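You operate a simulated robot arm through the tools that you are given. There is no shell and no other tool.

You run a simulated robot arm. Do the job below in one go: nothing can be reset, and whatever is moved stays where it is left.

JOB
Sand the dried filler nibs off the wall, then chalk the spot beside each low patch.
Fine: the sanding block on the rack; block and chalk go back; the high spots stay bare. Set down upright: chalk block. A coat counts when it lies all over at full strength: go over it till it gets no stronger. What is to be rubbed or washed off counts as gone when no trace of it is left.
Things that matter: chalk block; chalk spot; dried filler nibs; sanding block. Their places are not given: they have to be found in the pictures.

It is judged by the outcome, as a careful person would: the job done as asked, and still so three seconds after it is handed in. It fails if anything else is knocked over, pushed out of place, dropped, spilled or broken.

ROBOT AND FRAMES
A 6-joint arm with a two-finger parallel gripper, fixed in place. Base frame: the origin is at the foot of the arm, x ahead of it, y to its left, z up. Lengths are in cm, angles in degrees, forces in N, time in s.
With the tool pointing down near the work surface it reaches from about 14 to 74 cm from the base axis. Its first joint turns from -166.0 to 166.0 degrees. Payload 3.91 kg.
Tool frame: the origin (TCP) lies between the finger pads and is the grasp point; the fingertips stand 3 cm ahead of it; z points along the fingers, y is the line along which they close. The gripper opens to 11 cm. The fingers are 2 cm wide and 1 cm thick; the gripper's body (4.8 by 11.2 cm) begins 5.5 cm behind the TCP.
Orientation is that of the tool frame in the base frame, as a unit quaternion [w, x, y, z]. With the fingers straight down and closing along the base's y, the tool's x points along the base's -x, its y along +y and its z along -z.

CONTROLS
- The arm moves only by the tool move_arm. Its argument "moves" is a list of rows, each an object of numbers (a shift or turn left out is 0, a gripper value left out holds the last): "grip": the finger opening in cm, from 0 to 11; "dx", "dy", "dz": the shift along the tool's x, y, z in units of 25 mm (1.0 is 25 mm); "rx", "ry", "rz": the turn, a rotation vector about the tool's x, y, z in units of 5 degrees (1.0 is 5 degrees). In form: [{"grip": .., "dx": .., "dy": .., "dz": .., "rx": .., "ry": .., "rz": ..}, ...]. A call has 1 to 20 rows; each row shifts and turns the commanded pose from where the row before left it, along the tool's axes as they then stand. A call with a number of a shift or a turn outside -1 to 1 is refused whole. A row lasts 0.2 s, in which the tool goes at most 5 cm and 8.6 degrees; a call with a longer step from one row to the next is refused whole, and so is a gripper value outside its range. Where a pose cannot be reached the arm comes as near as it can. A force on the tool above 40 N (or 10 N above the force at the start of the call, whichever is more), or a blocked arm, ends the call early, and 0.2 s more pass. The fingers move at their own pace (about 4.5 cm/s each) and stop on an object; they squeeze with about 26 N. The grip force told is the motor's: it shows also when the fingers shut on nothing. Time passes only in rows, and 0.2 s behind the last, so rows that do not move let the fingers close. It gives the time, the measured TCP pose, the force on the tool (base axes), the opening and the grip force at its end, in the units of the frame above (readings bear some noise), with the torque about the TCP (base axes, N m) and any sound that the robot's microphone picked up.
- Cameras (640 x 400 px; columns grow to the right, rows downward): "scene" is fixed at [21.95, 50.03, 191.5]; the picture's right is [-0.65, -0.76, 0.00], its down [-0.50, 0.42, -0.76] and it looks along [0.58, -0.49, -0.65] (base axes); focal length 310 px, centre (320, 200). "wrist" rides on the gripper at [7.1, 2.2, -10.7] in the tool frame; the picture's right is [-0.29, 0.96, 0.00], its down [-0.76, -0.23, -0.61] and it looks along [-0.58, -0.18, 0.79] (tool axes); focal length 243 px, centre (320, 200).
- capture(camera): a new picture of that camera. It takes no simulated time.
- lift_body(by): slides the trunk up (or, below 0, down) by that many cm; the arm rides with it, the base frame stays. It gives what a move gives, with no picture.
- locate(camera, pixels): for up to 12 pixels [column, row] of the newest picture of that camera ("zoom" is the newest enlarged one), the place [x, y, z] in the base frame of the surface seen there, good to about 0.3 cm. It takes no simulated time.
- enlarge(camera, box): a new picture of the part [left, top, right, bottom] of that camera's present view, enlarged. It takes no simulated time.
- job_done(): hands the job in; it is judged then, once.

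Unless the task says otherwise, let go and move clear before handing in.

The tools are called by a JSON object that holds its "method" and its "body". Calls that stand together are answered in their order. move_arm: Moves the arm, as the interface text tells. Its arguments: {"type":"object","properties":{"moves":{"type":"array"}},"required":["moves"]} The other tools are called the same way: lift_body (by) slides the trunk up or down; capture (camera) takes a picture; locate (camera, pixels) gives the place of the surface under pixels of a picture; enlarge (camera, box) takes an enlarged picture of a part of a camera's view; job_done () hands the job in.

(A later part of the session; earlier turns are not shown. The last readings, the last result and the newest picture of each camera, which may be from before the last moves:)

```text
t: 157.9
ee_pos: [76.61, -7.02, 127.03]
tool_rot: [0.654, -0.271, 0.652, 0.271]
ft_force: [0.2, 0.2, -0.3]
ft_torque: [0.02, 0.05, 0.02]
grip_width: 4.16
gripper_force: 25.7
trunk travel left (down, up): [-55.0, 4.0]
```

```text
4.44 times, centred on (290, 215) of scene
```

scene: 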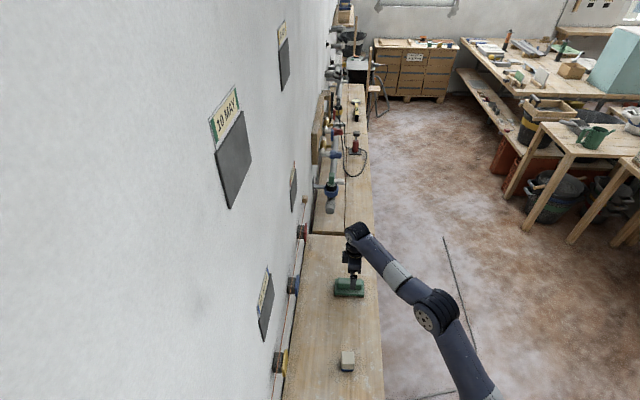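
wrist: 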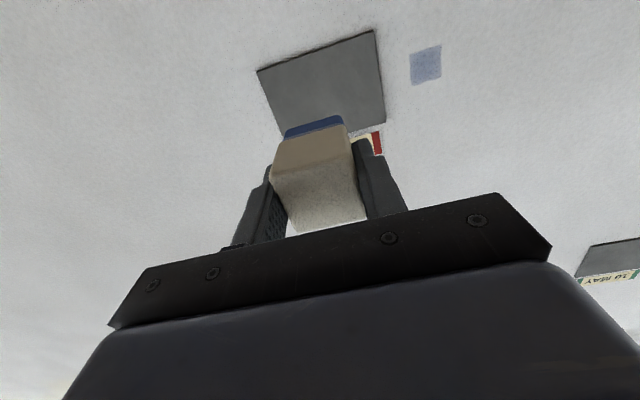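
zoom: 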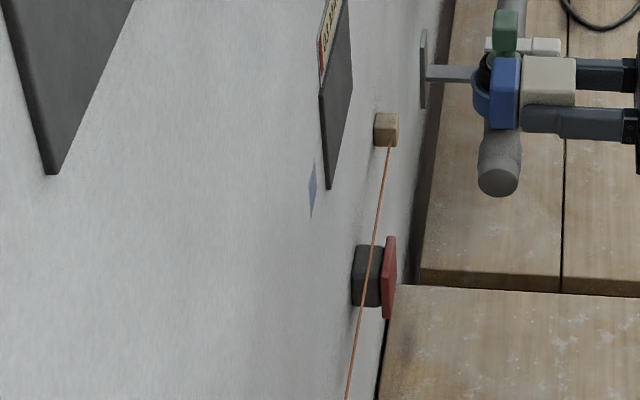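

{"method": "enlarge", "body": {"camera": "wrist", "box": [370, 20, 480, 110]}}

{"method": "locate", "body": {"camera": "wrist", "pixels": [[410, 54], [440, 46], [441, 77], [411, 84], [425, 65], [259, 71], [373, 32], [385, 122], [320, 80]]}}

```text
4.44 times, centred on (425, 65) of wrist
```

zoom: 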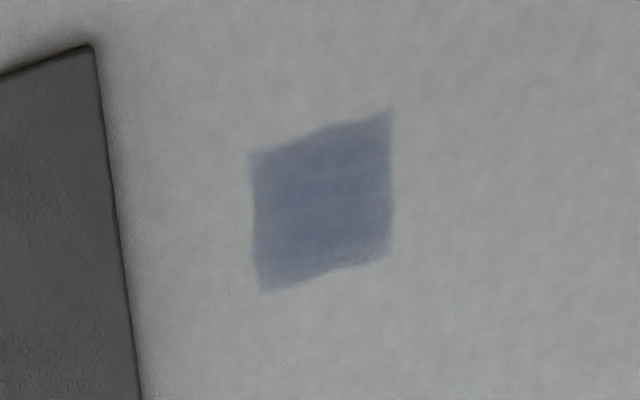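

```text
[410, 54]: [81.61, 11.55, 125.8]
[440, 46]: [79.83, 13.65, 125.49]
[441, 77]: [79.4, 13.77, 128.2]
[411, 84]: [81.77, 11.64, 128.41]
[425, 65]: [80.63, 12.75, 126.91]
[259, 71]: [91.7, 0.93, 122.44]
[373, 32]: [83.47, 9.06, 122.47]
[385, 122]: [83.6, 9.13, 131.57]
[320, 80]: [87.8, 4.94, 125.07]
```

The chalk spot is now clear: a 3×3 cm zone centred near s=48.1, z=127, 3 cm left of the 03 MAY patch, lightly blue after one pass. I'll go over it repeatedly to full strength.

{"method": "move_arm", "body": {"moves": [{"dy": 0.9}, {"dy": 0.9, "dz": 0.6}, {"dy": 0.9, "dz": 0.9}, {"dy": 0.9, "dz": 0.9}, {"dy": 0.8, "dz": 0.9}, {"dz": 0.9}, {"dz": 0.2}, {}]}}

{"method": "move_arm", "body": {"moves": [{"dz": 0.08}, {"dz": 0.05}, {}]}}

```text
t: 159.7
ee_pos: [76.67, 8.87, 127.24]
tool_rot: [0.655, -0.27, 0.652, 0.27]
ft_force: [-0.2, -0.1, -1.3]
ft_torque: [-0.05, 0.0, 0.01]
grip_width: 4.13
gripper_force: 25.5
trunk travel left (down, up): [-55.0, 4.0]
```

```text
t: 160.5
ee_pos: [76.88, 8.98, 127.08]
tool_rot: [0.654, -0.27, 0.653, 0.27]
ft_force: [-2.7, -2.5, -0.8]
ft_torque: [-0.01, -0.04, 0.01]
grip_width: 4.14
gripper_force: 26.1
trunk travel left (down, up): [-55.0, 4.0]
```

{"method": "move_arm", "body": {"moves": [{"dz": 0.04}, {"dy": 0.4}, {"dy": -0.4}, {"dy": -0.4}, {"dy": 0.4}, {"dx": 0.3}, {"dx": -0.3}, {"dx": -0.3}, {"dx": 0.3}, {"dy": 0.4}, {"dy": -0.4}, {"dy": -0.4}, {"dy": 0.4}, {"dx": 0.3}, {"dx": -0.3}, {"dx": -0.3}, {"dx": 0.3}, {}]}}

{"method": "move_arm", "body": {"moves": [{"dy": 0.4}, {"dy": -0.4}, {"dy": -0.4}, {"dy": 0.4}, {"dx": 0.3}, {"dx": -0.3}, {"dx": -0.3}, {"dx": 0.3}, {"dy": 0.4}, {"dy": -0.4}, {"dy": -0.4}, {"dy": 0.4}, {"dx": 0.3}, {"dx": -0.3}, {"dx": -0.3}, {"dx": 0.3}, {}]}}

```text
t: 164.3
ee_pos: [76.81, 9.05, 127.21]
tool_rot: [0.654, -0.271, 0.652, 0.271]
ft_force: [-5.0, -4.2, 2.3]
ft_torque: [0.13, -0.07, -0.02]
grip_width: 4.14
gripper_force: 25.7
trunk travel left (down, up): [-55.0, 4.0]
```

```text
t: 167.9
ee_pos: [76.82, 8.94, 127.26]
tool_rot: [0.655, -0.271, 0.652, 0.271]
ft_force: [-3.3, -3.6, 3.0]
ft_torque: [0.1, -0.08, 0.01]
grip_width: 4.15
gripper_force: 26.3
trunk travel left (down, up): [-55.0, 4.0]
```

Contact stayed at 5–7 N. I'll back off and aside to see how strong the coat is.

{"method": "move_arm", "body": {"moves": [{"dz": -0.4}, {"dz": -1}, {"dz": -1}, {"dz": -1}, {"dy": -1}, {"dy": -1}, {"dy": -1}, {"dy": -1}, {}]}}

{"method": "capture", "body": {"camera": "wrist"}}

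```text
t: 169.9
ee_pos: [78.19, -3.98, 127.3]
tool_rot: [0.654, -0.27, 0.653, 0.27]
ft_force: [0.8, -0.3, -1.7]
ft_torque: [-0.02, -0.02, 0.01]
grip_width: 4.16
gripper_force: 25.9
trunk travel left (down, up): [-55.0, 4.0]
```

```text
taken
```

wrist: 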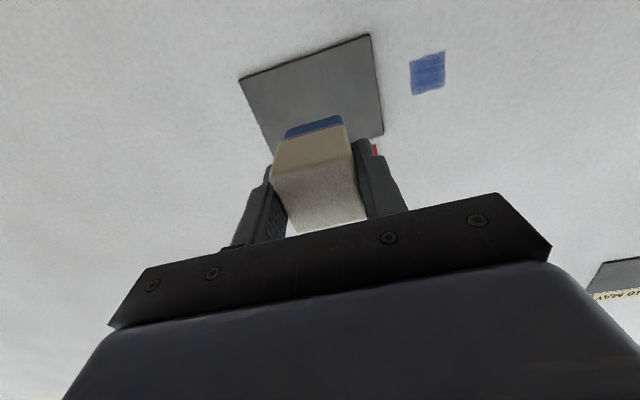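

{"method": "enlarge", "body": {"camera": "wrist", "box": [380, 30, 480, 115]}}

{"method": "locate", "body": {"camera": "wrist", "pixels": [[410, 60], [445, 52], [444, 86], [411, 94], [428, 73]]}}

```text
4.71 times, centred on (430, 72) of wrist
```

zoom: 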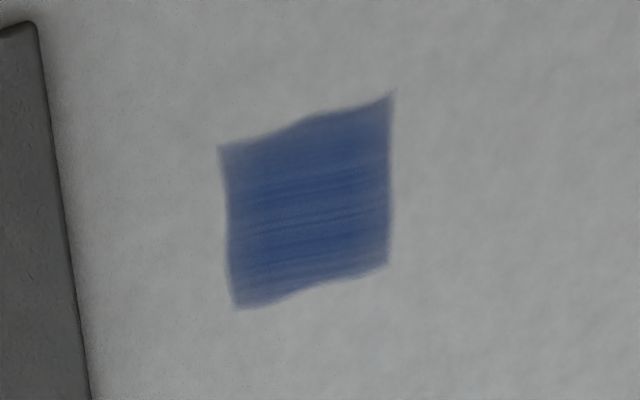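

```text
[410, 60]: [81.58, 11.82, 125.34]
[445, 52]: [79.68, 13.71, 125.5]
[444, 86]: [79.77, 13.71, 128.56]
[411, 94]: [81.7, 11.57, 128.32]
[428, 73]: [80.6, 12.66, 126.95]
```

The spot is getting stronger and keeps its 3×3 cm shape. I'll go over it again with more strokes, then compare.

{"method": "move_arm", "body": {"moves": [{"dy": 1}, {"dy": 1, "dz": 0.4}, {"dy": 1, "dz": 0.9}, {"dy": 1, "dz": 0.9}, {"dz": 0.9, "dx": 0.08}, {"dz": 0.15}, {}]}}

{"method": "move_arm", "body": {"moves": [{"dz": 0.06}, {"dz": 0.04}, {}]}}

```text
t: 171.5
ee_pos: [76.94, 8.73, 127.27]
tool_rot: [0.654, -0.27, 0.653, 0.27]
ft_force: [0.8, 0.3, -0.8]
ft_torque: [0.0, -0.01, 0.0]
grip_width: 4.19
gripper_force: 26.2
trunk travel left (down, up): [-55.0, 4.0]
```

```text
t: 172.3
ee_pos: [76.88, 8.93, 127.03]
tool_rot: [0.655, -0.269, 0.653, 0.27]
ft_force: [-2.9, -3.4, -1.4]
ft_torque: [0.0, 0.01, -0.01]
grip_width: 4.13
gripper_force: 26.3
trunk travel left (down, up): [-55.0, 4.0]
```

{"method": "move_arm", "body": {"moves": [{"dz": 0.04}, {"dy": 0.25}, {"dy": -0.5}, {"dy": 0.5}, {"dy": -0.5}, {"dy": 0.5}, {"dy": -0.5}, {"dy": 0.5}, {"dy": -0.5}, {"dy": 0.25}, {"dx": 0.25}, {"dx": -0.5}, {"dx": 0.5}, {"dx": -0.5}, {"dx": 0.5}, {"dx": -0.5}, {"dx": 0.5}, {"dx": -0.5}, {"dx": 0.25}, {}]}}

{"method": "move_arm", "body": {"moves": [{"dy": 0.25}, {"dy": -0.5}, {"dy": 0.5}, {"dy": -0.5}, {"dy": 0.5}, {"dy": -0.5}, {"dy": 0.5}, {"dy": -0.5}, {"dy": 0.25}, {"dx": 0.25}, {"dx": -0.5}, {"dx": 0.5}, {"dx": -0.5}, {"dx": 0.5}, {"dx": -0.5}, {"dx": 0.5}, {"dx": -0.5}, {"dx": 0.25}, {}]}}

```text
t: 176.5
ee_pos: [76.89, 9.06, 127.05]
tool_rot: [0.655, -0.27, 0.652, 0.27]
ft_force: [-4.6, -3.6, 1.6]
ft_torque: [0.03, -0.06, -0.03]
grip_width: 4.16
gripper_force: 26.3
trunk travel left (down, up): [-55.0, 4.0]
```

```text
t: 180.5
ee_pos: [76.82, 9.16, 127.05]
tool_rot: [0.654, -0.27, 0.652, 0.27]
ft_force: [-4.6, -3.7, 2.6]
ft_torque: [0.04, -0.05, 0.03]
grip_width: 4.15
gripper_force: 26.4
trunk travel left (down, up): [-55.0, 4.0]
```

{"method": "move_arm", "body": {"moves": [{"dz": -0.4}, {"dz": -1}, {"dz": -1}, {"dz": -1}, {"dy": -1}, {"dy": -1}, {"dy": -1}, {"dy": -1}, {}]}}

{"method": "enlarge", "body": {"camera": "wrist", "box": [380, 30, 480, 115]}}

```text
t: 182.5
ee_pos: [78.07, -3.84, 126.76]
tool_rot: [0.654, -0.27, 0.653, 0.27]
ft_force: [0.4, 0.1, -0.9]
ft_torque: [0.01, -0.01, 0.02]
grip_width: 4.16
gripper_force: 26.3
trunk travel left (down, up): [-55.0, 4.0]
```

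```text
4.71 times, centred on (430, 72) of wrist
```

zoom: 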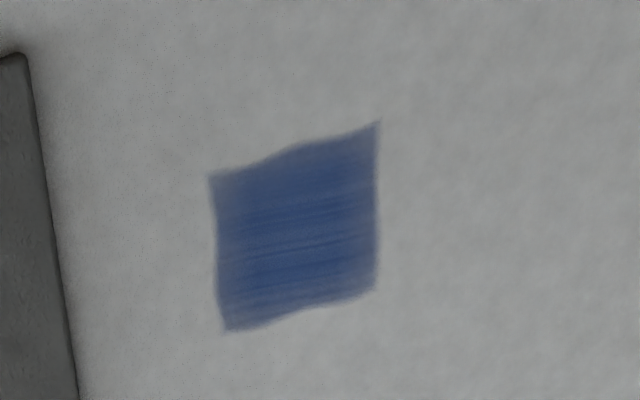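

The coat looks the same as before the last round, so it is at full strength. Before doing the other low patch, I want to check the rest of the room for any chart about the dated patches, so first I'll check clearances around the robot.

{"method": "capture", "body": {"camera": "scene"}}

{"method": "locate", "body": {"camera": "scene", "pixels": [[600, 235], [545, 130], [630, 155], [560, 185], [480, 300], [620, 280], [460, 380], [590, 200], [420, 396], [636, 120]]}}

```text
taken
```

scene: 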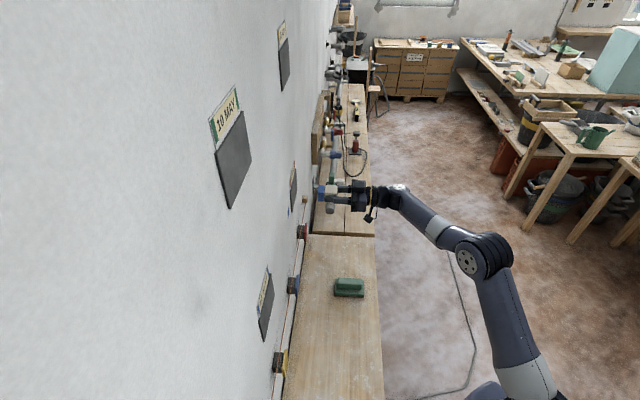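

```text
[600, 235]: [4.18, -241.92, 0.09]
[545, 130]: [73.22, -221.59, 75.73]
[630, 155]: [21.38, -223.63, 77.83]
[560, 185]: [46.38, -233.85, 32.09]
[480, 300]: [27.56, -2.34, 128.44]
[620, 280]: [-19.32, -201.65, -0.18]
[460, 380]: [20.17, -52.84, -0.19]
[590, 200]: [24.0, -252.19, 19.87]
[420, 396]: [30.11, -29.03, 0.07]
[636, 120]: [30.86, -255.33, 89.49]
```

The space on the robot's -y side is clear for 2 m. I'll retract and swing that way to look at the rest of the room with the wrist camera.

{"method": "move_arm", "body": {"moves": [{"dz": -1, "dy": 0.8}, {"dz": -1, "dy": 0.8}, {"dz": -1, "dy": 0.8}, {"dz": -1, "dy": 0.8}, {"dy": 0.8}, {"dy": 0.8}, {"dy": 0.8}, {"rx": 1, "dy": -0.6}, {"rx": 1, "dy": -0.6}, {"rx": 1, "dy": -0.6}, {"rx": 1, "dy": -0.6}, {"rx": 1, "dy": -0.6}, {"rx": 1, "dy": -0.6}, {"rx": 1, "dy": -0.6}, {"rx": 1, "dy": -0.6}, {"rx": 1, "dy": -0.6}, {"rx": 1, "dy": -0.6}, {"rx": 1, "dy": -0.6}, {"rx": 1, "dy": -0.6}]}}

{"method": "capture", "body": {"camera": "wrist"}}

```text
t: 186.5
ee_pos: [65.97, -18.06, 127.32]
tool_rot: [0.702, 0.074, 0.704, -0.074]
ft_force: [0.9, 0.6, -0.5]
ft_torque: [0.0, -0.01, -0.02]
grip_width: 4.16
gripper_force: 26.1
out of reach, approached as far as the arm can: row 19
trunk travel left (down, up): [-55.0, 4.0]
```

```text
taken
```

wrist: 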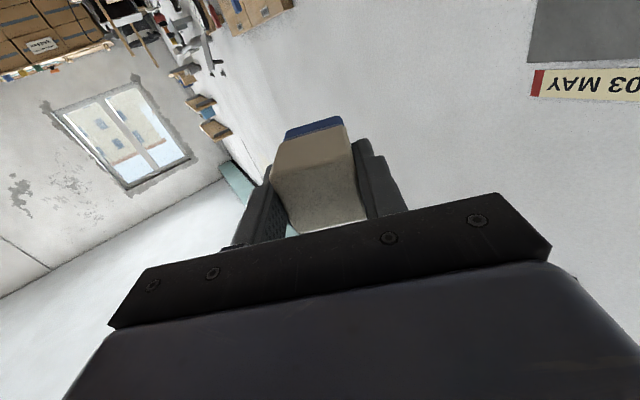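

I see the far wall with a window, but no chart. I'll pull in and keep turning clockwise.

{"method": "move_arm", "body": {"moves": [{"dz": -1}, {"dz": -1}, {"dz": -1}, {"dz": -1}, {"rx": 1, "dy": -0.9}, {"rx": 1, "dy": -0.9}, {"rx": 1, "dy": -0.9}, {"rx": 1, "dy": -0.9}, {"rx": 1, "dy": -0.9}, {"rx": 1, "dy": -0.9}, {"rx": 1, "dy": -0.9}, {"rx": 1, "dy": -0.9}, {"rx": 1, "dy": -0.9}, {"rx": 1, "dy": -0.9}]}}

{"method": "capture", "body": {"camera": "wrist"}}

{"method": "move_arm", "body": {"moves": [{"rx": 0.8, "dy": -1}, {"rx": 0.8, "dy": -1}, {"rx": 0.8, "dy": -1}, {"rx": 0.8, "dy": -1}, {"rx": 0.8, "dy": -1}, {"rx": 0.8, "dy": -1}, {"rx": 0.8, "dy": -1}, {"rx": 0.8, "dy": -1}, {"rx": 0.8, "dy": -1}, {"rx": 0.8, "dy": -1}]}}

{"method": "capture", "body": {"camera": "wrist"}}

```text
t: 189.5
ee_pos: [39.76, -42.3, 129.71]
tool_rot: [0.644, 0.283, 0.652, -0.282]
ft_force: [0.0, -0.4, -0.6]
ft_torque: [0.03, -0.01, 0.01]
grip_width: 4.15
gripper_force: 26.0
out of reach, approached as far as the arm can: row 5, 6, 7, 8, 9, 10, 11, 12, 13, 14
trunk travel left (down, up): [-55.0, 4.0]
```

```text
taken
```

wrist: 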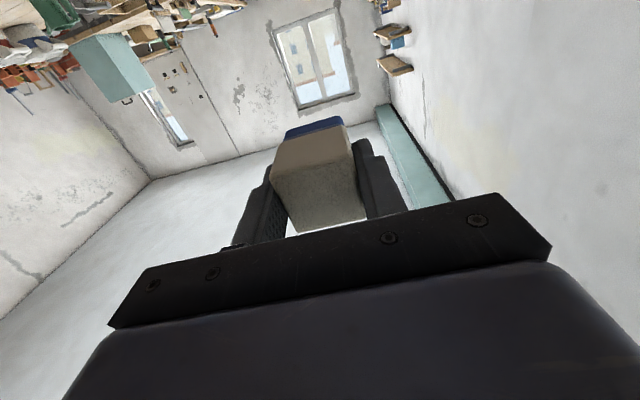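

```text
t: 191.7
ee_pos: [5.78, -55.98, 131.98]
tool_rot: [0.509, 0.485, 0.52, -0.485]
ft_force: [0.2, 0.1, -1.0]
ft_torque: [0.01, 0.01, 0.01]
grip_width: 4.17
gripper_force: 26.2
out of reach, approached as far as the arm can: row 1, 2, 3, 4, 5, 6, 7, 8, 9, 10
trunk travel left (down, up): [-55.0, 4.0]
```

```text
taken
```

wrist: 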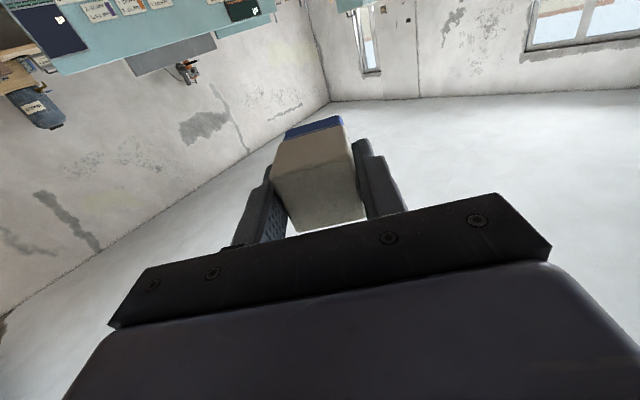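

A teal notice board with cards appears at the top left of the wrist view. I'll enlarge it.

{"method": "enlarge", "body": {"camera": "wrist", "box": [0, 0, 290, 140]}}

{"method": "locate", "body": {"camera": "wrist", "pixels": [[60, 30], [100, 10], [130, 5], [245, 10], [170, 20], [185, 60], [40, 110]]}}

```text
2.21 times, centred on (145, 70) of wrist
```

zoom: 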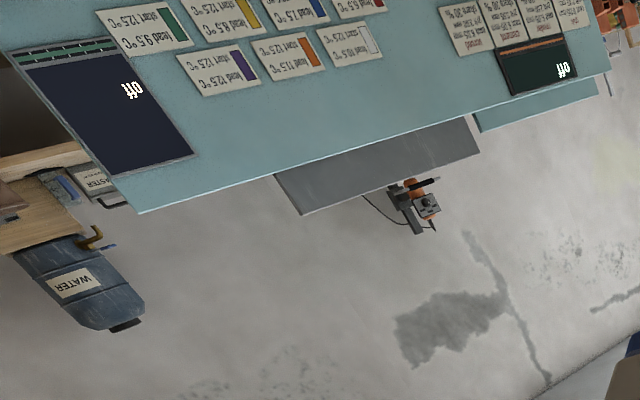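

```text
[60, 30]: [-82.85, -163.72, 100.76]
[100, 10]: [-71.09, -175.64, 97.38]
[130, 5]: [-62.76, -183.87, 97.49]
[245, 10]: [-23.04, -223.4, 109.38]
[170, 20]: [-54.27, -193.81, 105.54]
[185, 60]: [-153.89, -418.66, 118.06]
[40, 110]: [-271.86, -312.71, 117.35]
```

The teal board has colour-keyed cards and screens. I'll tilt down to read the board fully.

{"method": "move_arm", "body": {"moves": [{"ry": 1}, {"ry": 1}, {"ry": 1}, {"ry": 1}, {"rx": 0.8}, {"rx": 0.8}, {"rx": 0.8}, {}]}}

{"method": "capture", "body": {"camera": "wrist"}}

```text
t: 193.5
ee_pos: [6.3, -55.7, 131.18]
tool_rot: [0.428, 0.553, 0.581, -0.417]
ft_force: [-0.2, 0.3, -0.8]
ft_torque: [0.02, 0.02, -0.02]
grip_width: 4.17
gripper_force: 25.9
out of reach, approached as far as the arm can: row 3, 4, 5, 6, 7
trunk travel left (down, up): [-55.0, 4.0]
```

```text
taken
```

wrist: 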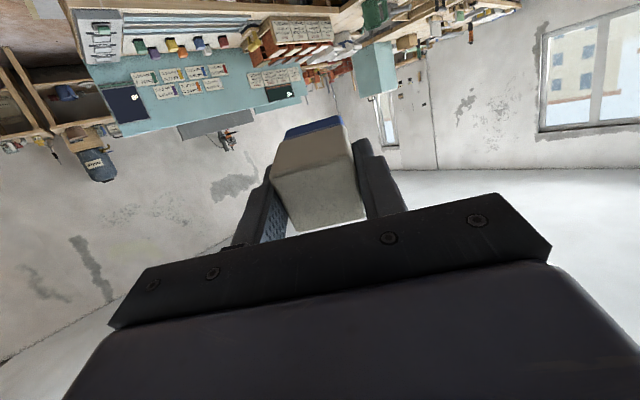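

{"method": "enlarge", "body": {"camera": "wrist", "box": [60, 0, 320, 150]}}

{"method": "enlarge", "body": {"camera": "wrist", "box": [120, 50, 240, 110]}}

{"method": "enlarge", "body": {"camera": "wrist", "box": [240, 0, 480, 120]}}

{"method": "enlarge", "body": {"camera": "wrist", "box": [0, 0, 140, 190]}}

```text
2.46 times, centred on (190, 75) of wrist
```

zoom: 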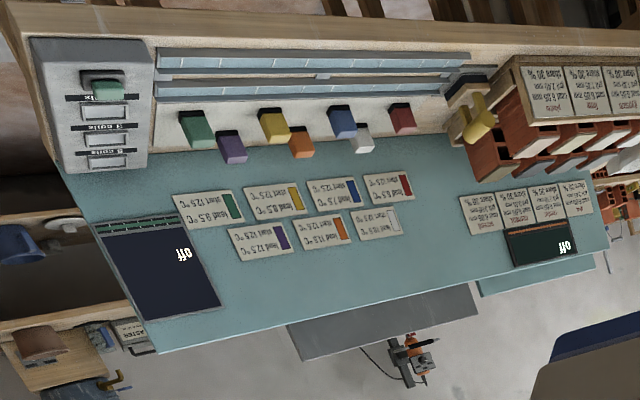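

```text
5.33 times, centred on (180, 80) of wrist
```

zoom: 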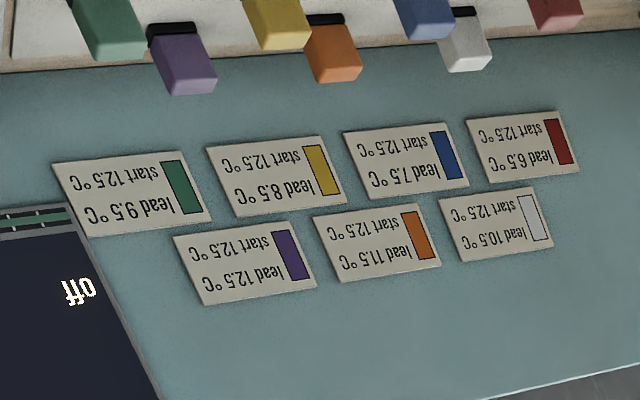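

```text
2.67 times, centred on (360, 60) of wrist
```

zoom: 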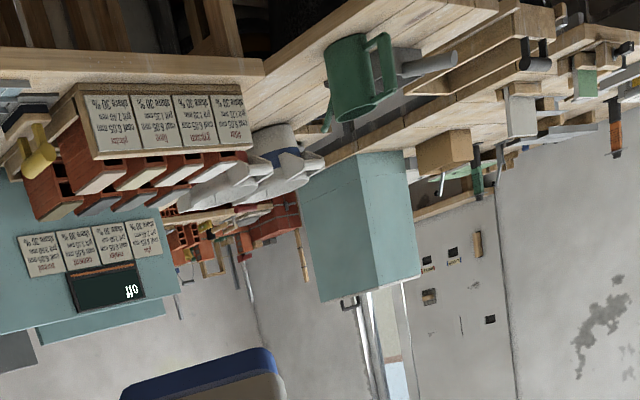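

```text
2.11 times, centred on (70, 95) of wrist
```

zoom: 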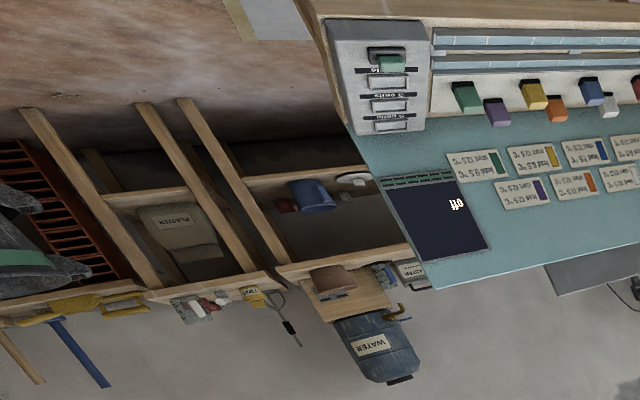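

The board belongs to other stations (heating, plaster mixes), and nothing mentions the dated patches. So the lower-row patches it is; I'll swing back toward the wall for the 12 MAY patch.

{"method": "move_arm", "body": {"moves": [{"ry": -1, "dy": 1, "rx": -0.3, "dz": -0.4}, {"ry": -1, "dy": 1, "rx": -0.4, "dz": -0.4}, {"ry": -1, "dy": 1, "rx": -0.5}, {"ry": -0.34, "dy": 1, "rx": -0.5}, {"dy": 1, "rx": -0.55}, {"dy": 1, "rx": -0.55}, {"dy": 1, "rx": -0.55}, {"dy": 1, "rx": -0.55}, {"dy": 1, "rx": -0.55}, {"dy": 1, "rx": -0.55}, {"dy": 1, "rx": -0.55}, {"dy": 1, "rx": -0.55}, {"dy": 1, "rx": -0.55}, {"dy": 1, "rx": -0.55}, {"dy": 1, "rx": -0.55}, {"dy": 1, "rx": -0.55}, {"dy": 1, "rx": -0.55}, {"dy": 1, "rx": -0.55}]}}

```text
t: 197.3
ee_pos: [44.36, -36.87, 132.83]
tool_rot: [0.654, 0.269, 0.677, -0.204]
ft_force: [0.2, 0.6, 0.4]
ft_torque: [0.02, 0.01, -0.01]
grip_width: 4.15
gripper_force: 26.5
out of reach, approached as far as the arm can: row 1, 2
trunk travel left (down, up): [-55.0, 4.0]
```

{"method": "move_arm", "body": {"moves": [{"dy": 1, "rx": -0.54}, {"dy": 1, "rx": -0.54}, {"dy": 1, "rx": -0.54}, {"dy": 1, "rx": -0.54}, {"dy": 1, "rx": -0.54}, {"dy": 1, "rx": -0.54}, {"dy": 1, "rx": -0.54}, {"dy": 1, "rx": -0.54}, {"dy": 1, "rx": -0.54}, {"dy": 1, "rx": -0.54}, {"dy": 1, "rx": -0.54}, {"dy": 1, "rx": -0.54}, {"dy": 1, "rx": -0.54}, {"dy": 1, "rx": -0.54}, {"dy": 1, "rx": -0.54}, {"dy": 1, "rx": -0.54}]}}

```text
t: 200.7
ee_pos: [56.88, -0.34, 136.48]
tool_rot: [0.707, 0.011, 0.705, 0.06]
ft_force: [0.1, -0.8, -0.7]
ft_torque: [0.0, 0.03, -0.01]
grip_width: 4.14
gripper_force: 25.9
trunk travel left (down, up): [-55.0, 4.0]
```

{"method": "move_arm", "body": {"moves": [{"rz": -0.58}, {"rz": -0.57}, {"dy": 1, "rx": -0.586}, {"dy": 1, "rx": -0.586}, {"dy": 1, "rx": -0.586}, {"dy": 1, "rx": -0.586}, {"dy": 1, "rx": -0.586}, {"dy": 1, "rx": -0.586}, {"dy": 1, "rx": -0.586}, {"dy": 1, "rx": -0.586}, {"dy": 1, "rx": -0.586}, {"dy": 1, "rx": -0.586}, {"dy": 1, "rx": -0.586}, {"dy": 1, "rx": -0.586}, {"dy": 1, "rx": -0.586}, {"dy": 1, "rx": -0.586}, {}]}}

{"method": "capture", "body": {"camera": "wrist"}}

```text
t: 204.3
ee_pos: [43.5, 31.64, 136.36]
tool_rot: [0.655, -0.272, 0.652, 0.269]
ft_force: [-0.7, 0.1, -0.5]
ft_torque: [-0.02, 0.04, 0.02]
grip_width: 4.14
gripper_force: 26.3
trunk travel left (down, up): [-55.0, 4.0]
```

```text
taken
```

wrist: 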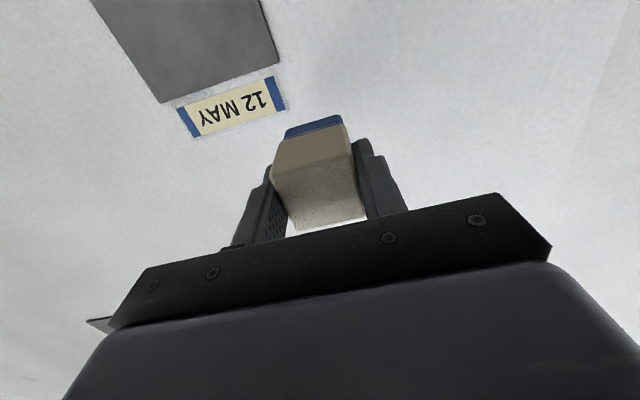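

I'm facing the left side of the 12 MAY patch. By the same layout its spot should lie at s≈5.9, z≈127; I'll go there and approach the wall.

{"method": "move_arm", "body": {"moves": [{"dx": 0.94, "dy": 0.5}, {"dx": 0.94, "dy": 0.5}, {"dx": 0.94, "dz": 0.6}, {"dx": 0.94, "dz": 0.9}, {"dz": 0.9}, {"dz": 0.3}, {}]}}

{"method": "capture", "body": {"camera": "wrist"}}

```text
t: 205.9
ee_pos: [48.39, 35.97, 127.73]
tool_rot: [0.654, -0.275, 0.651, 0.271]
ft_force: [-0.4, -1.1, -0.5]
ft_torque: [0.0, 0.03, 0.01]
grip_width: 4.18
gripper_force: 26.2
out of reach, approached as far as the arm can: row 2, 3, 4, 5
trunk travel left (down, up): [-55.0, 4.0]
```

```text
taken
```

wrist: 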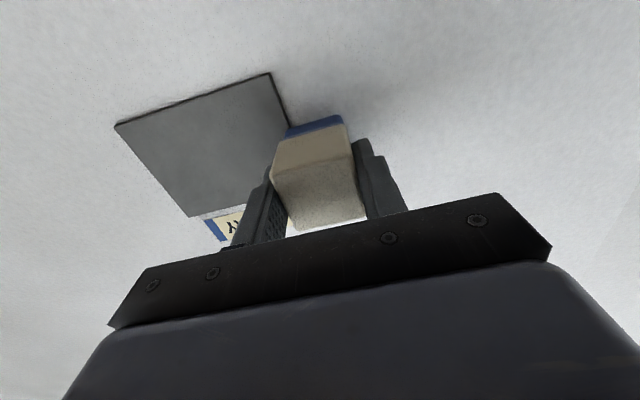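

The arm hits a limit when the hand points straight out along the arm (s below about 9), likely a wrist alignment problem. I'll back off, lower the trunk and raise the hand instead, so the forearm slopes and the wrist has room.

{"method": "move_arm", "body": {"moves": [{"dz": -1}, {"dz": -1}, {"dz": -1}, {"dz": -1, "dy": -1}, {"dy": -1}, {}]}}

{"method": "lift_body", "body": {"by": -24}}

{"method": "move_arm", "body": {"moves": [{"dx": -1}, {"dx": -1}, {"dx": -1}, {"dx": -1}, {"dx": -1}, {"dx": -1}, {"dx": -1}, {"dx": -1}, {"dx": -1}, {"dx": -0.6}, {}]}}

```text
t: 207.3
ee_pos: [44.77, 25.47, 127.7]
tool_rot: [0.655, -0.271, 0.652, 0.268]
ft_force: [0.0, -1.1, -1.5]
ft_torque: [-0.02, 0.01, 0.01]
grip_width: 4.15
gripper_force: 26.0
trunk travel left (down, up): [-55.0, 4.0]
```

```text
t: 209.8
ee_pos: [44.77, 25.56, 103.63]
tool_rot: [0.655, -0.272, 0.651, 0.27]
ft_force: [0.3, -0.3, -0.7]
ft_torque: [-0.01, 0.01, -0.01]
grip_width: 4.14
gripper_force: 26.1
trunk travel left (down, up): [-31.0, 28.0]
```

```text
t: 212.2
ee_pos: [44.64, 25.52, 127.51]
tool_rot: [0.655, -0.272, 0.652, 0.269]
ft_force: [-0.2, 0.2, -0.2]
ft_torque: [-0.02, 0.01, -0.04]
grip_width: 4.13
gripper_force: 26.0
trunk travel left (down, up): [-31.0, 28.0]
```

{"method": "move_arm", "body": {"moves": [{"dy": 0.8}, {"dy": 0.8}, {"dy": 0.8}, {"dy": 0.64}, {"dx": 0.2}, {}]}}

```text
t: 213.6
ee_pos: [39.25, 30.93, 126.87]
tool_rot: [0.655, -0.272, 0.651, 0.269]
ft_force: [-0.4, -0.2, -0.6]
ft_torque: [-0.02, 0.01, -0.02]
grip_width: 4.13
gripper_force: 26.1
trunk travel left (down, up): [-31.0, 28.0]
```

That works: the hand is at s=5.9, z=127. Now I'll approach the wall.

{"method": "move_arm", "body": {"moves": [{"dz": 1}, {"dz": 1}, {"dz": 1}, {"dz": 0.9}, {"dz": 0.3}, {}]}}

{"method": "capture", "body": {"camera": "wrist"}}

```text
t: 215.0
ee_pos: [46.85, 38.42, 127.38]
tool_rot: [0.656, -0.271, 0.652, 0.268]
ft_force: [0.4, -0.7, -0.1]
ft_torque: [-0.02, -0.01, -0.03]
grip_width: 4.15
gripper_force: 26.1
trunk travel left (down, up): [-31.0, 28.0]
```

```text
taken
```

wrist: 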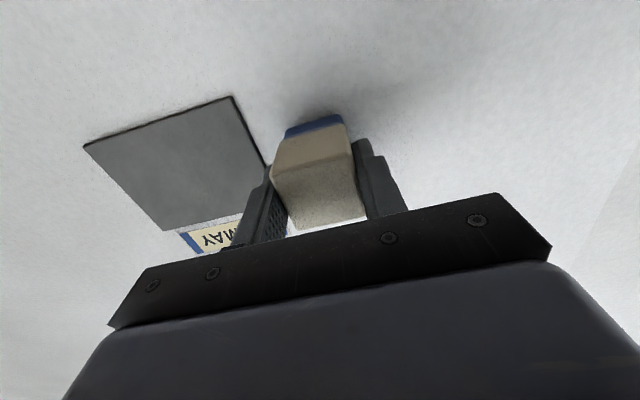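

{"method": "move_arm", "body": {"moves": [{"dx": 0.12, "dz": 0.1}, {"dz": 0.06}, {}]}}

{"method": "move_arm", "body": {"moves": [{"dz": 0.04}, {}]}}

```text
t: 215.8
ee_pos: [46.86, 38.68, 126.99]
tool_rot: [0.656, -0.271, 0.652, 0.268]
ft_force: [-0.3, -1.0, 0.2]
ft_torque: [-0.02, 0.01, -0.03]
grip_width: 4.13
gripper_force: 25.7
trunk travel left (down, up): [-31.0, 28.0]
```

```text
t: 216.4
ee_pos: [47.03, 38.65, 126.97]
tool_rot: [0.655, -0.272, 0.652, 0.269]
ft_force: [-1.7, -1.5, -0.8]
ft_torque: [0.01, 0.0, 0.05]
grip_width: 4.17
gripper_force: 26.1
trunk travel left (down, up): [-31.0, 28.0]
```

{"method": "move_arm", "body": {"moves": [{"dz": 0.05}, {"dy": 0.25}, {"dy": -0.5}, {"dy": 0.5}, {"dy": -0.5}, {"dy": 0.25}, {"dx": 0.25}, {"dx": -0.5}, {"dx": 0.5}, {"dx": -0.25}, {}]}}

{"method": "move_arm", "body": {"moves": [{"dz": -0.4}, {"dz": -1}, {"dz": -1}, {"dz": -1}, {"dy": -1}, {"dy": -1}, {"dy": -1}, {}]}}

{"method": "capture", "body": {"camera": "wrist"}}

```text
t: 218.8
ee_pos: [47.02, 38.67, 126.92]
tool_rot: [0.655, -0.271, 0.652, 0.268]
ft_force: [-10.4, -11.5, -8.9]
ft_torque: [-0.23, 0.18, 0.04]
grip_width: 4.14
gripper_force: 26.0
trunk travel left (down, up): [-31.0, 28.0]
```

```text
t: 220.6
ee_pos: [46.31, 27.5, 127.14]
tool_rot: [0.655, -0.272, 0.651, 0.269]
ft_force: [0.2, 0.2, -0.3]
ft_torque: [-0.01, 0.0, 0.02]
grip_width: 4.16
gripper_force: 26.4
trunk travel left (down, up): [-31.0, 28.0]
```

```text
taken
```

wrist: 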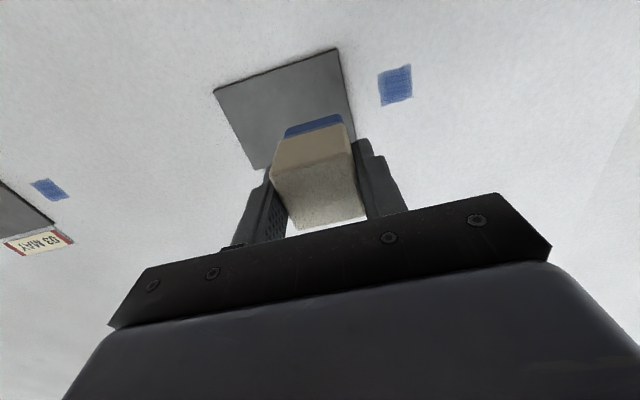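

The spot left of the 12 MAY patch has taken chalk too, at wrist (395,85), and the finished one shows at (48,189). I'll enlarge both to compare strength.

{"method": "enlarge", "body": {"camera": "wrist", "box": [345, 40, 445, 125]}}

{"method": "enlarge", "body": {"camera": "wrist", "box": [10, 155, 90, 225]}}

{"method": "locate", "body": {"camera": "wrist", "pixels": [[378, 74], [410, 66], [412, 96], [382, 105], [395, 85], [48, 189]]}}

```text
4.71 times, centred on (395, 82) of wrist
```

zoom: 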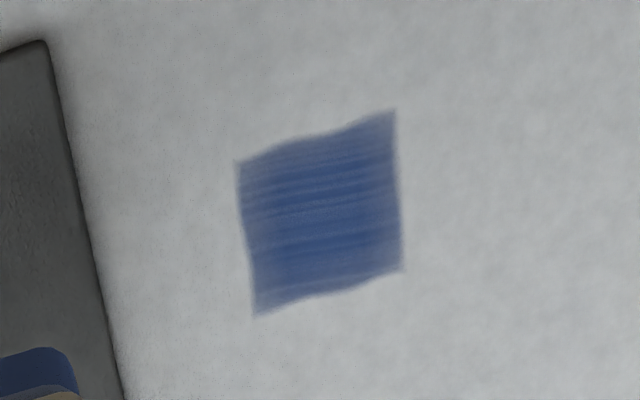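

```text
5.71 times, centred on (50, 190) of wrist
```

zoom: 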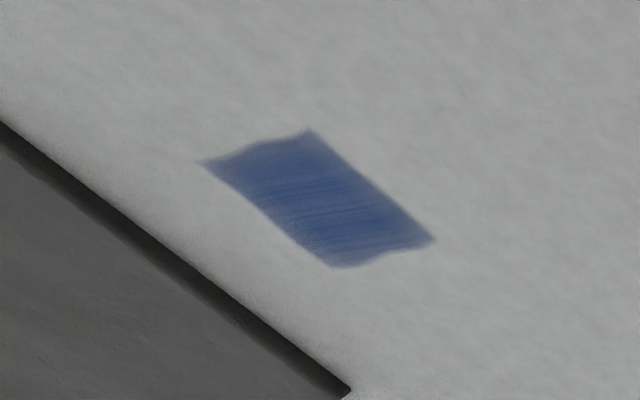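

```text
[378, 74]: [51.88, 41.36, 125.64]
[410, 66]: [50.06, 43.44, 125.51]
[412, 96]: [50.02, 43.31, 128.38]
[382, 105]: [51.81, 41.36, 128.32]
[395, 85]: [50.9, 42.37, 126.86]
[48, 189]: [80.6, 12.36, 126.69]
```

The spot is centred at s≈6.0, z≈126.9 and still a little streaky, so I'll go over it thoroughly.

{"method": "move_arm", "body": {"moves": [{"dy": 1}, {"dy": 1}, {"dy": 0.92, "dz": 0.8}, {"dz": 1}, {"dz": 1}, {"dz": 0.5}, {}]}}

{"method": "move_arm", "body": {"moves": [{"dz": 0.1}, {"dz": 0.05}, {}]}}

```text
t: 222.2
ee_pos: [47.03, 38.5, 126.86]
tool_rot: [0.655, -0.272, 0.651, 0.269]
ft_force: [0.2, -0.2, -0.8]
ft_torque: [-0.04, 0.01, 0.01]
grip_width: 4.14
gripper_force: 26.0
trunk travel left (down, up): [-31.0, 28.0]
```

```text
t: 223.0
ee_pos: [47.22, 38.55, 126.83]
tool_rot: [0.655, -0.272, 0.652, 0.268]
ft_force: [-16.3, -12.4, -9.7]
ft_torque: [-0.13, 0.06, 0.1]
grip_width: 4.13
gripper_force: 26.1
trunk travel left (down, up): [-31.0, 28.0]
```

{"method": "move_arm", "body": {"moves": [{"dz": -0.05}, {"dy": 0.25}, {"dy": -0.5}, {"dy": 0.5}, {"dy": -0.5}, {"dy": 0.5}, {"dy": -0.5}, {"dy": 0.5}, {"dy": -0.5}, {"dy": 0.25}, {"dx": 0.25}, {"dx": -0.5}, {"dx": 0.5}, {"dx": -0.5}, {"dx": 0.5}, {"dx": -0.5}, {"dx": 0.5}, {"dx": -0.5}, {"dx": 0.25}, {}]}}

{"method": "move_arm", "body": {"moves": [{"dy": 0.25}, {"dy": -0.5}, {"dy": 0.5}, {"dy": -0.5}, {"dy": 0.5}, {"dy": -0.5}, {"dy": 0.5}, {"dy": -0.5}, {"dy": 0.25}, {"dx": 0.25}, {"dx": -0.5}, {"dx": 0.5}, {"dx": -0.5}, {"dx": 0.5}, {"dx": -0.5}, {"dx": 0.5}, {"dx": -0.5}, {"dx": 0.25}, {}]}}

{"method": "move_arm", "body": {"moves": [{"dy": 0.25}, {"dy": -0.5}, {"dy": 0.5}, {"dy": -0.5}, {"dy": 0.5}, {"dy": -0.5}, {"dy": 0.5}, {"dy": -0.5}, {"dy": 0.25}, {"dx": 0.25}, {"dx": -0.5}, {"dx": 0.5}, {"dx": -0.5}, {"dx": 0.5}, {"dx": -0.5}, {"dx": 0.5}, {"dx": -0.5}, {"dx": 0.25}, {}]}}

```text
t: 227.2
ee_pos: [47.15, 38.51, 126.84]
tool_rot: [0.656, -0.271, 0.652, 0.268]
ft_force: [-0.8, -1.2, 0.2]
ft_torque: [0.04, -0.03, 0.0]
grip_width: 4.15
gripper_force: 25.7
trunk travel left (down, up): [-31.0, 28.0]
```

```text
t: 231.2
ee_pos: [47.27, 38.39, 127.04]
tool_rot: [0.656, -0.272, 0.651, 0.269]
ft_force: [-2.0, -1.7, 0.4]
ft_torque: [0.06, -0.07, 0.05]
grip_width: 4.16
gripper_force: 25.6
trunk travel left (down, up): [-31.0, 28.0]
```

```text
t: 235.2
ee_pos: [47.37, 38.47, 126.83]
tool_rot: [0.656, -0.272, 0.651, 0.269]
ft_force: [-0.6, -1.0, 0.5]
ft_torque: [0.06, -0.03, 0.0]
grip_width: 4.15
gripper_force: 25.9
trunk travel left (down, up): [-31.0, 28.0]
```

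The contact had grown light (1–2 N), so I'll press slightly more and do another round.

{"method": "move_arm", "body": {"moves": [{"dz": 0.06}, {"dy": 0.25}, {"dy": -0.5}, {"dy": 0.5}, {"dy": -0.5}, {"dy": 0.5}, {"dy": -0.5}, {"dy": 0.5}, {"dy": -0.5}, {"dy": 0.25}, {"dx": 0.25}, {"dx": -0.5}, {"dx": 0.5}, {"dx": -0.5}, {"dx": 0.5}, {"dx": -0.5}, {"dx": 0.5}, {"dx": -0.5}, {"dx": 0.25}, {}]}}

{"method": "move_arm", "body": {"moves": [{"dy": 0.25}, {"dy": -0.5}, {"dy": 0.5}, {"dy": -0.5}, {"dy": 0.5}, {"dy": -0.5}, {"dy": 0.5}, {"dy": -0.5}, {"dy": 0.25}, {"dx": 0.25}, {"dx": -0.5}, {"dx": 0.5}, {"dx": -0.5}, {"dx": 0.5}, {"dx": -0.5}, {"dx": 0.5}, {"dx": -0.5}, {"dx": 0.25}, {}]}}

{"method": "move_arm", "body": {"moves": [{"dz": -0.4}, {"dz": -1}, {"dz": -1}, {"dz": -1}, {"dy": -1}, {"dy": -1}, {"dy": -1}, {}]}}

{"method": "capture", "body": {"camera": "wrist"}}

{"method": "enlarge", "body": {"camera": "wrist", "box": [345, 40, 445, 125]}}

```text
t: 239.4
ee_pos: [47.33, 38.73, 127.17]
tool_rot: [0.656, -0.271, 0.651, 0.269]
ft_force: [-4.6, -5.9, 3.1]
ft_torque: [0.21, -0.16, 0.02]
grip_width: 4.16
gripper_force: 25.8
trunk travel left (down, up): [-31.0, 28.0]
```

```text
t: 243.4
ee_pos: [47.34, 38.64, 126.85]
tool_rot: [0.656, -0.271, 0.651, 0.269]
ft_force: [-2.8, -2.2, 1.2]
ft_torque: [0.12, -0.09, 0.03]
grip_width: 4.15
gripper_force: 26.0
trunk travel left (down, up): [-31.0, 28.0]
```

```text
t: 245.2
ee_pos: [46.89, 27.44, 127.0]
tool_rot: [0.655, -0.271, 0.652, 0.269]
ft_force: [0.4, 0.8, -0.2]
ft_torque: [-0.01, 0.0, 0.01]
grip_width: 4.15
gripper_force: 26.1
trunk travel left (down, up): [-31.0, 28.0]
```

```text
taken
```

wrist: 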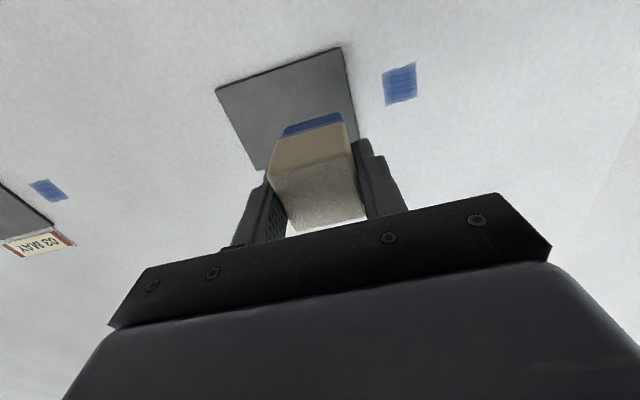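

```text
4.71 times, centred on (395, 82) of wrist
```

zoom: 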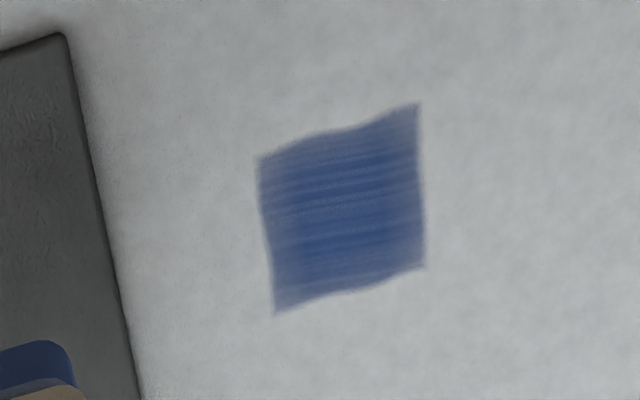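

The coat looks unchanged after five more rounds, so it is at full strength. I'll also recheck the sanded area, around (150,130) in this view.

{"method": "enlarge", "body": {"camera": "wrist", "box": [60, 40, 260, 200]}}

{"method": "locate", "body": {"camera": "wrist", "pixels": [[150, 130], [130, 120], [170, 140], [150, 160]]}}

{"method": "enlarge", "body": {"camera": "scene", "box": [200, 60, 330, 340]}}

```text
2.50 times, centred on (160, 120) of wrist
```

zoom: 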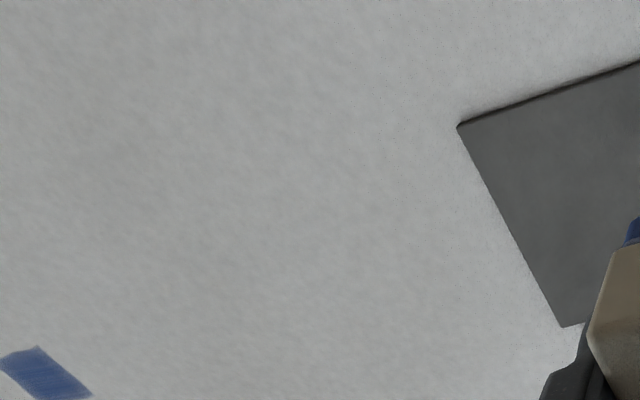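

```text
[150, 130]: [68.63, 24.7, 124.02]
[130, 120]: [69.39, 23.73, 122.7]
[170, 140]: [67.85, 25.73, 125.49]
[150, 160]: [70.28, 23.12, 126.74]
```

```text
1.43 times, centred on (265, 200) of scene
```

zoom: 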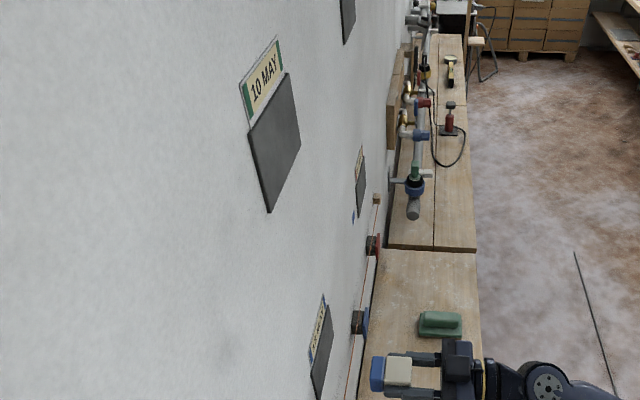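

The sanded area is spotless and both low spots are coated, with the high ones untouched. Now I'll take the chalk back: retract, lower, and turn it down over its place.

{"method": "move_arm", "body": {"moves": [{"dz": -1}, {"dz": -1, "dy": -0.6}, {"dz": -1, "dy": -0.6, "dx": 0.6}, {"dy": -0.6, "dx": 0.9}, {"dy": -0.6, "dx": 0.9}, {"dy": -0.6, "dx": 0.9}, {"dy": -0.6, "dx": 0.9}, {"dy": -0.3, "dx": 0.9}, {"dx": 0.9}, {"dx": 0.9}, {"dx": 0.9}, {}]}}

{"method": "move_arm", "body": {"moves": [{"ry": 1}, {"ry": 1}, {"ry": 1}, {"ry": 1}, {"ry": 1}, {"ry": 1}, {"ry": 1}, {"ry": 1}, {"ry": 1}, {"ry": 1}, {"ry": 1}, {"ry": 1}, {"ry": 1}, {"ry": 1}, {"ry": 1}, {"ry": 1}, {"ry": 1}, {"ry": 1}, {}]}}

```text
t: 247.8
ee_pos: [48.54, 15.15, 107.21]
tool_rot: [0.655, -0.272, 0.651, 0.269]
ft_force: [0.0, -0.6, 0.0]
ft_torque: [-0.03, -0.01, 0.0]
grip_width: 4.14
gripper_force: 25.6
trunk travel left (down, up): [-31.0, 28.0]
```

```text
t: 251.8
ee_pos: [48.46, 15.17, 107.39]
tool_rot: [0.002, -0.382, 0.924, -0.003]
ft_force: [0.2, -0.3, -1.5]
ft_torque: [0.0, 0.0, -0.01]
grip_width: 4.16
gripper_force: 25.9
trunk travel left (down, up): [-31.0, 28.0]
```

The chalk is upright over its original place. I'll descend and set it down gently.

{"method": "move_arm", "body": {"moves": [{"dz": 1}, {"dz": 1}, {"dz": 1}, {"dz": 1}, {"dz": 1}, {"dz": 1}, {"dz": 1}, {"dz": 0.9}, {"dz": 0.4}, {}]}}

{"method": "capture", "body": {"camera": "wrist"}}

{"method": "enlarge", "body": {"camera": "scene", "box": [310, 300, 400, 400]}}

```text
t: 254.0
ee_pos: [48.56, 15.04, 86.68]
tool_rot: [0.003, -0.381, 0.924, -0.003]
ft_force: [-0.5, -0.2, -0.8]
ft_torque: [0.03, 0.04, -0.03]
grip_width: 4.17
gripper_force: 26.0
trunk travel left (down, up): [-31.0, 28.0]
```

```text
taken
```

wrist: 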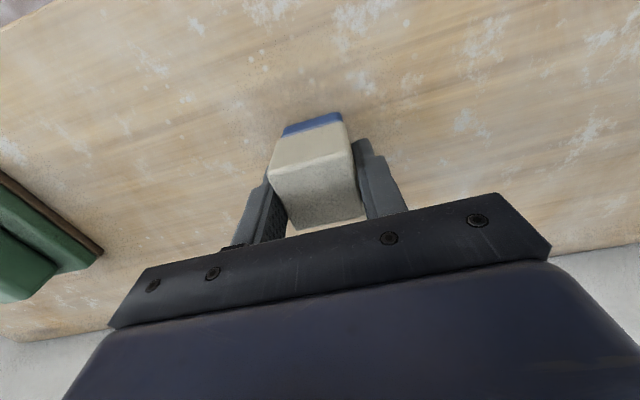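

```text
4.00 times, centred on (355, 350) of scene
```

zoom: 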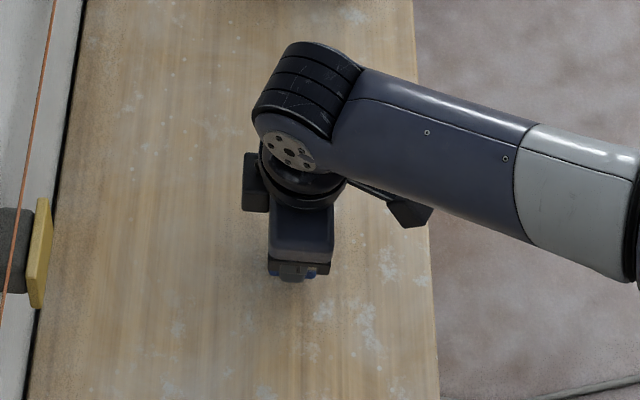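

{"method": "move_arm", "body": {"moves": [{"dz": 0.2}, {"dz": 0.16}, {"dz": 0.1}, {}]}}

{"method": "move_arm", "body": {"moves": [{"dz": 0.06}, {"dz": 0.03}, {}]}}

```text
t: 255.0
ee_pos: [48.53, 15.08, 85.45]
tool_rot: [0.003, -0.382, 0.924, -0.002]
ft_force: [-1.3, 0.4, -0.2]
ft_torque: [-0.04, -0.01, -0.02]
grip_width: 4.19
gripper_force: 25.6
trunk travel left (down, up): [-31.0, 28.0]
```

```text
t: 255.8
ee_pos: [48.41, 15.01, 85.25]
tool_rot: [0.003, -0.382, 0.924, -0.003]
ft_force: [-0.4, -0.6, 2.7]
ft_torque: [0.03, 0.04, -0.03]
grip_width: 4.14
gripper_force: 25.9
trunk travel left (down, up): [-31.0, 28.0]
```

The chalk touches the bench (2.7 N up). I'll open the fingers and rise straight up.

{"method": "move_arm", "body": {"moves": [{"grip": 11}, {"grip": 11}, {"grip": 11}, {"grip": 11}, {"grip": 11}, {"grip": 11}, {"dz": -0.5}, {"dz": -1}, {"dz": -1}, {"dz": -1}, {"dz": -1}, {}]}}

{"method": "capture", "body": {"camera": "wrist"}}

```text
t: 258.4
ee_pos: [48.49, 15.06, 96.71]
tool_rot: [0.002, -0.381, 0.924, -0.002]
ft_force: [0.3, -0.5, 0.7]
ft_torque: [0.02, -0.01, 0.01]
grip_width: 11.0
gripper_force: 0.1
trunk travel left (down, up): [-31.0, 28.0]
```

```text
taken
```

wrist: 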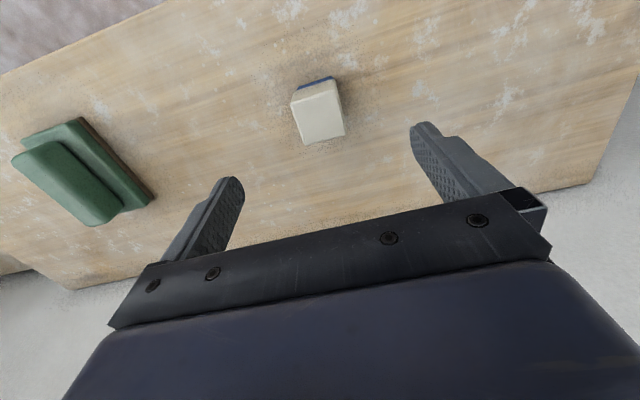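

The chalk stands upright where it was. I'll raise the trunk, turn toward the wall with the empty hand and make a last check of spots and sanded area.

{"method": "lift_body", "body": {"by": 24}}

{"method": "move_arm", "body": {"moves": [{"ry": -1, "dx": 0.5}, {"ry": -1, "dx": 0.5}, {"ry": -1, "dx": 0.5}, {"ry": -1, "dx": 0.5}, {"ry": -1}, {"ry": -1}, {"ry": -1}, {"ry": -1}, {"ry": -1}, {"ry": -1}, {"ry": -1}, {"ry": -1}, {"ry": -1}, {"ry": -1}, {}]}}

{"method": "capture", "body": {"camera": "wrist"}}

{"method": "capture", "body": {"camera": "scene"}}

```text
t: 260.9
ee_pos: [48.51, 15.09, 120.5]
tool_rot: [0.003, -0.382, 0.924, -0.003]
ft_force: [0.4, 1.3, -0.2]
ft_torque: [-0.04, 0.0, 0.03]
grip_width: 11.01
gripper_force: 0.0
trunk travel left (down, up): [-55.0, 4.0]
```

```text
t: 264.1
ee_pos: [44.95, 11.52, 119.91]
tool_rot: [0.532, -0.314, 0.755, 0.217]
ft_force: [-0.6, -0.7, 0.6]
ft_torque: [-0.01, -0.03, -0.01]
grip_width: 11.03
gripper_force: 0.2
trunk travel left (down, up): [-55.0, 4.0]
```

```text
taken
```

wrist: 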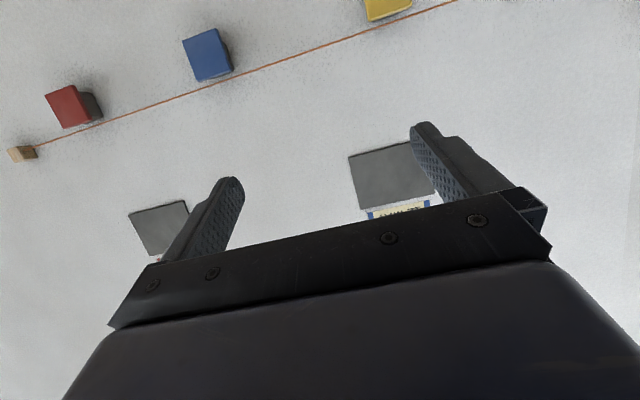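

```text
taken
```

scene: 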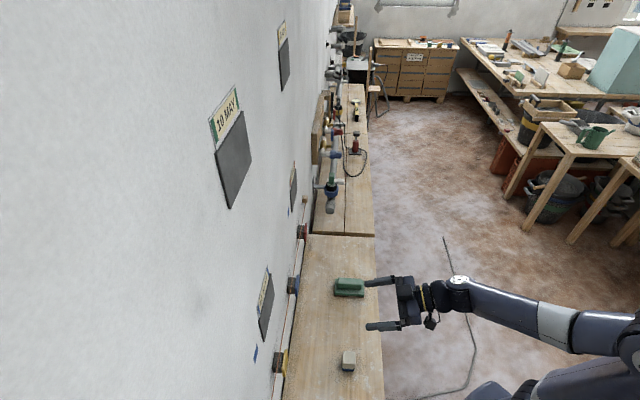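

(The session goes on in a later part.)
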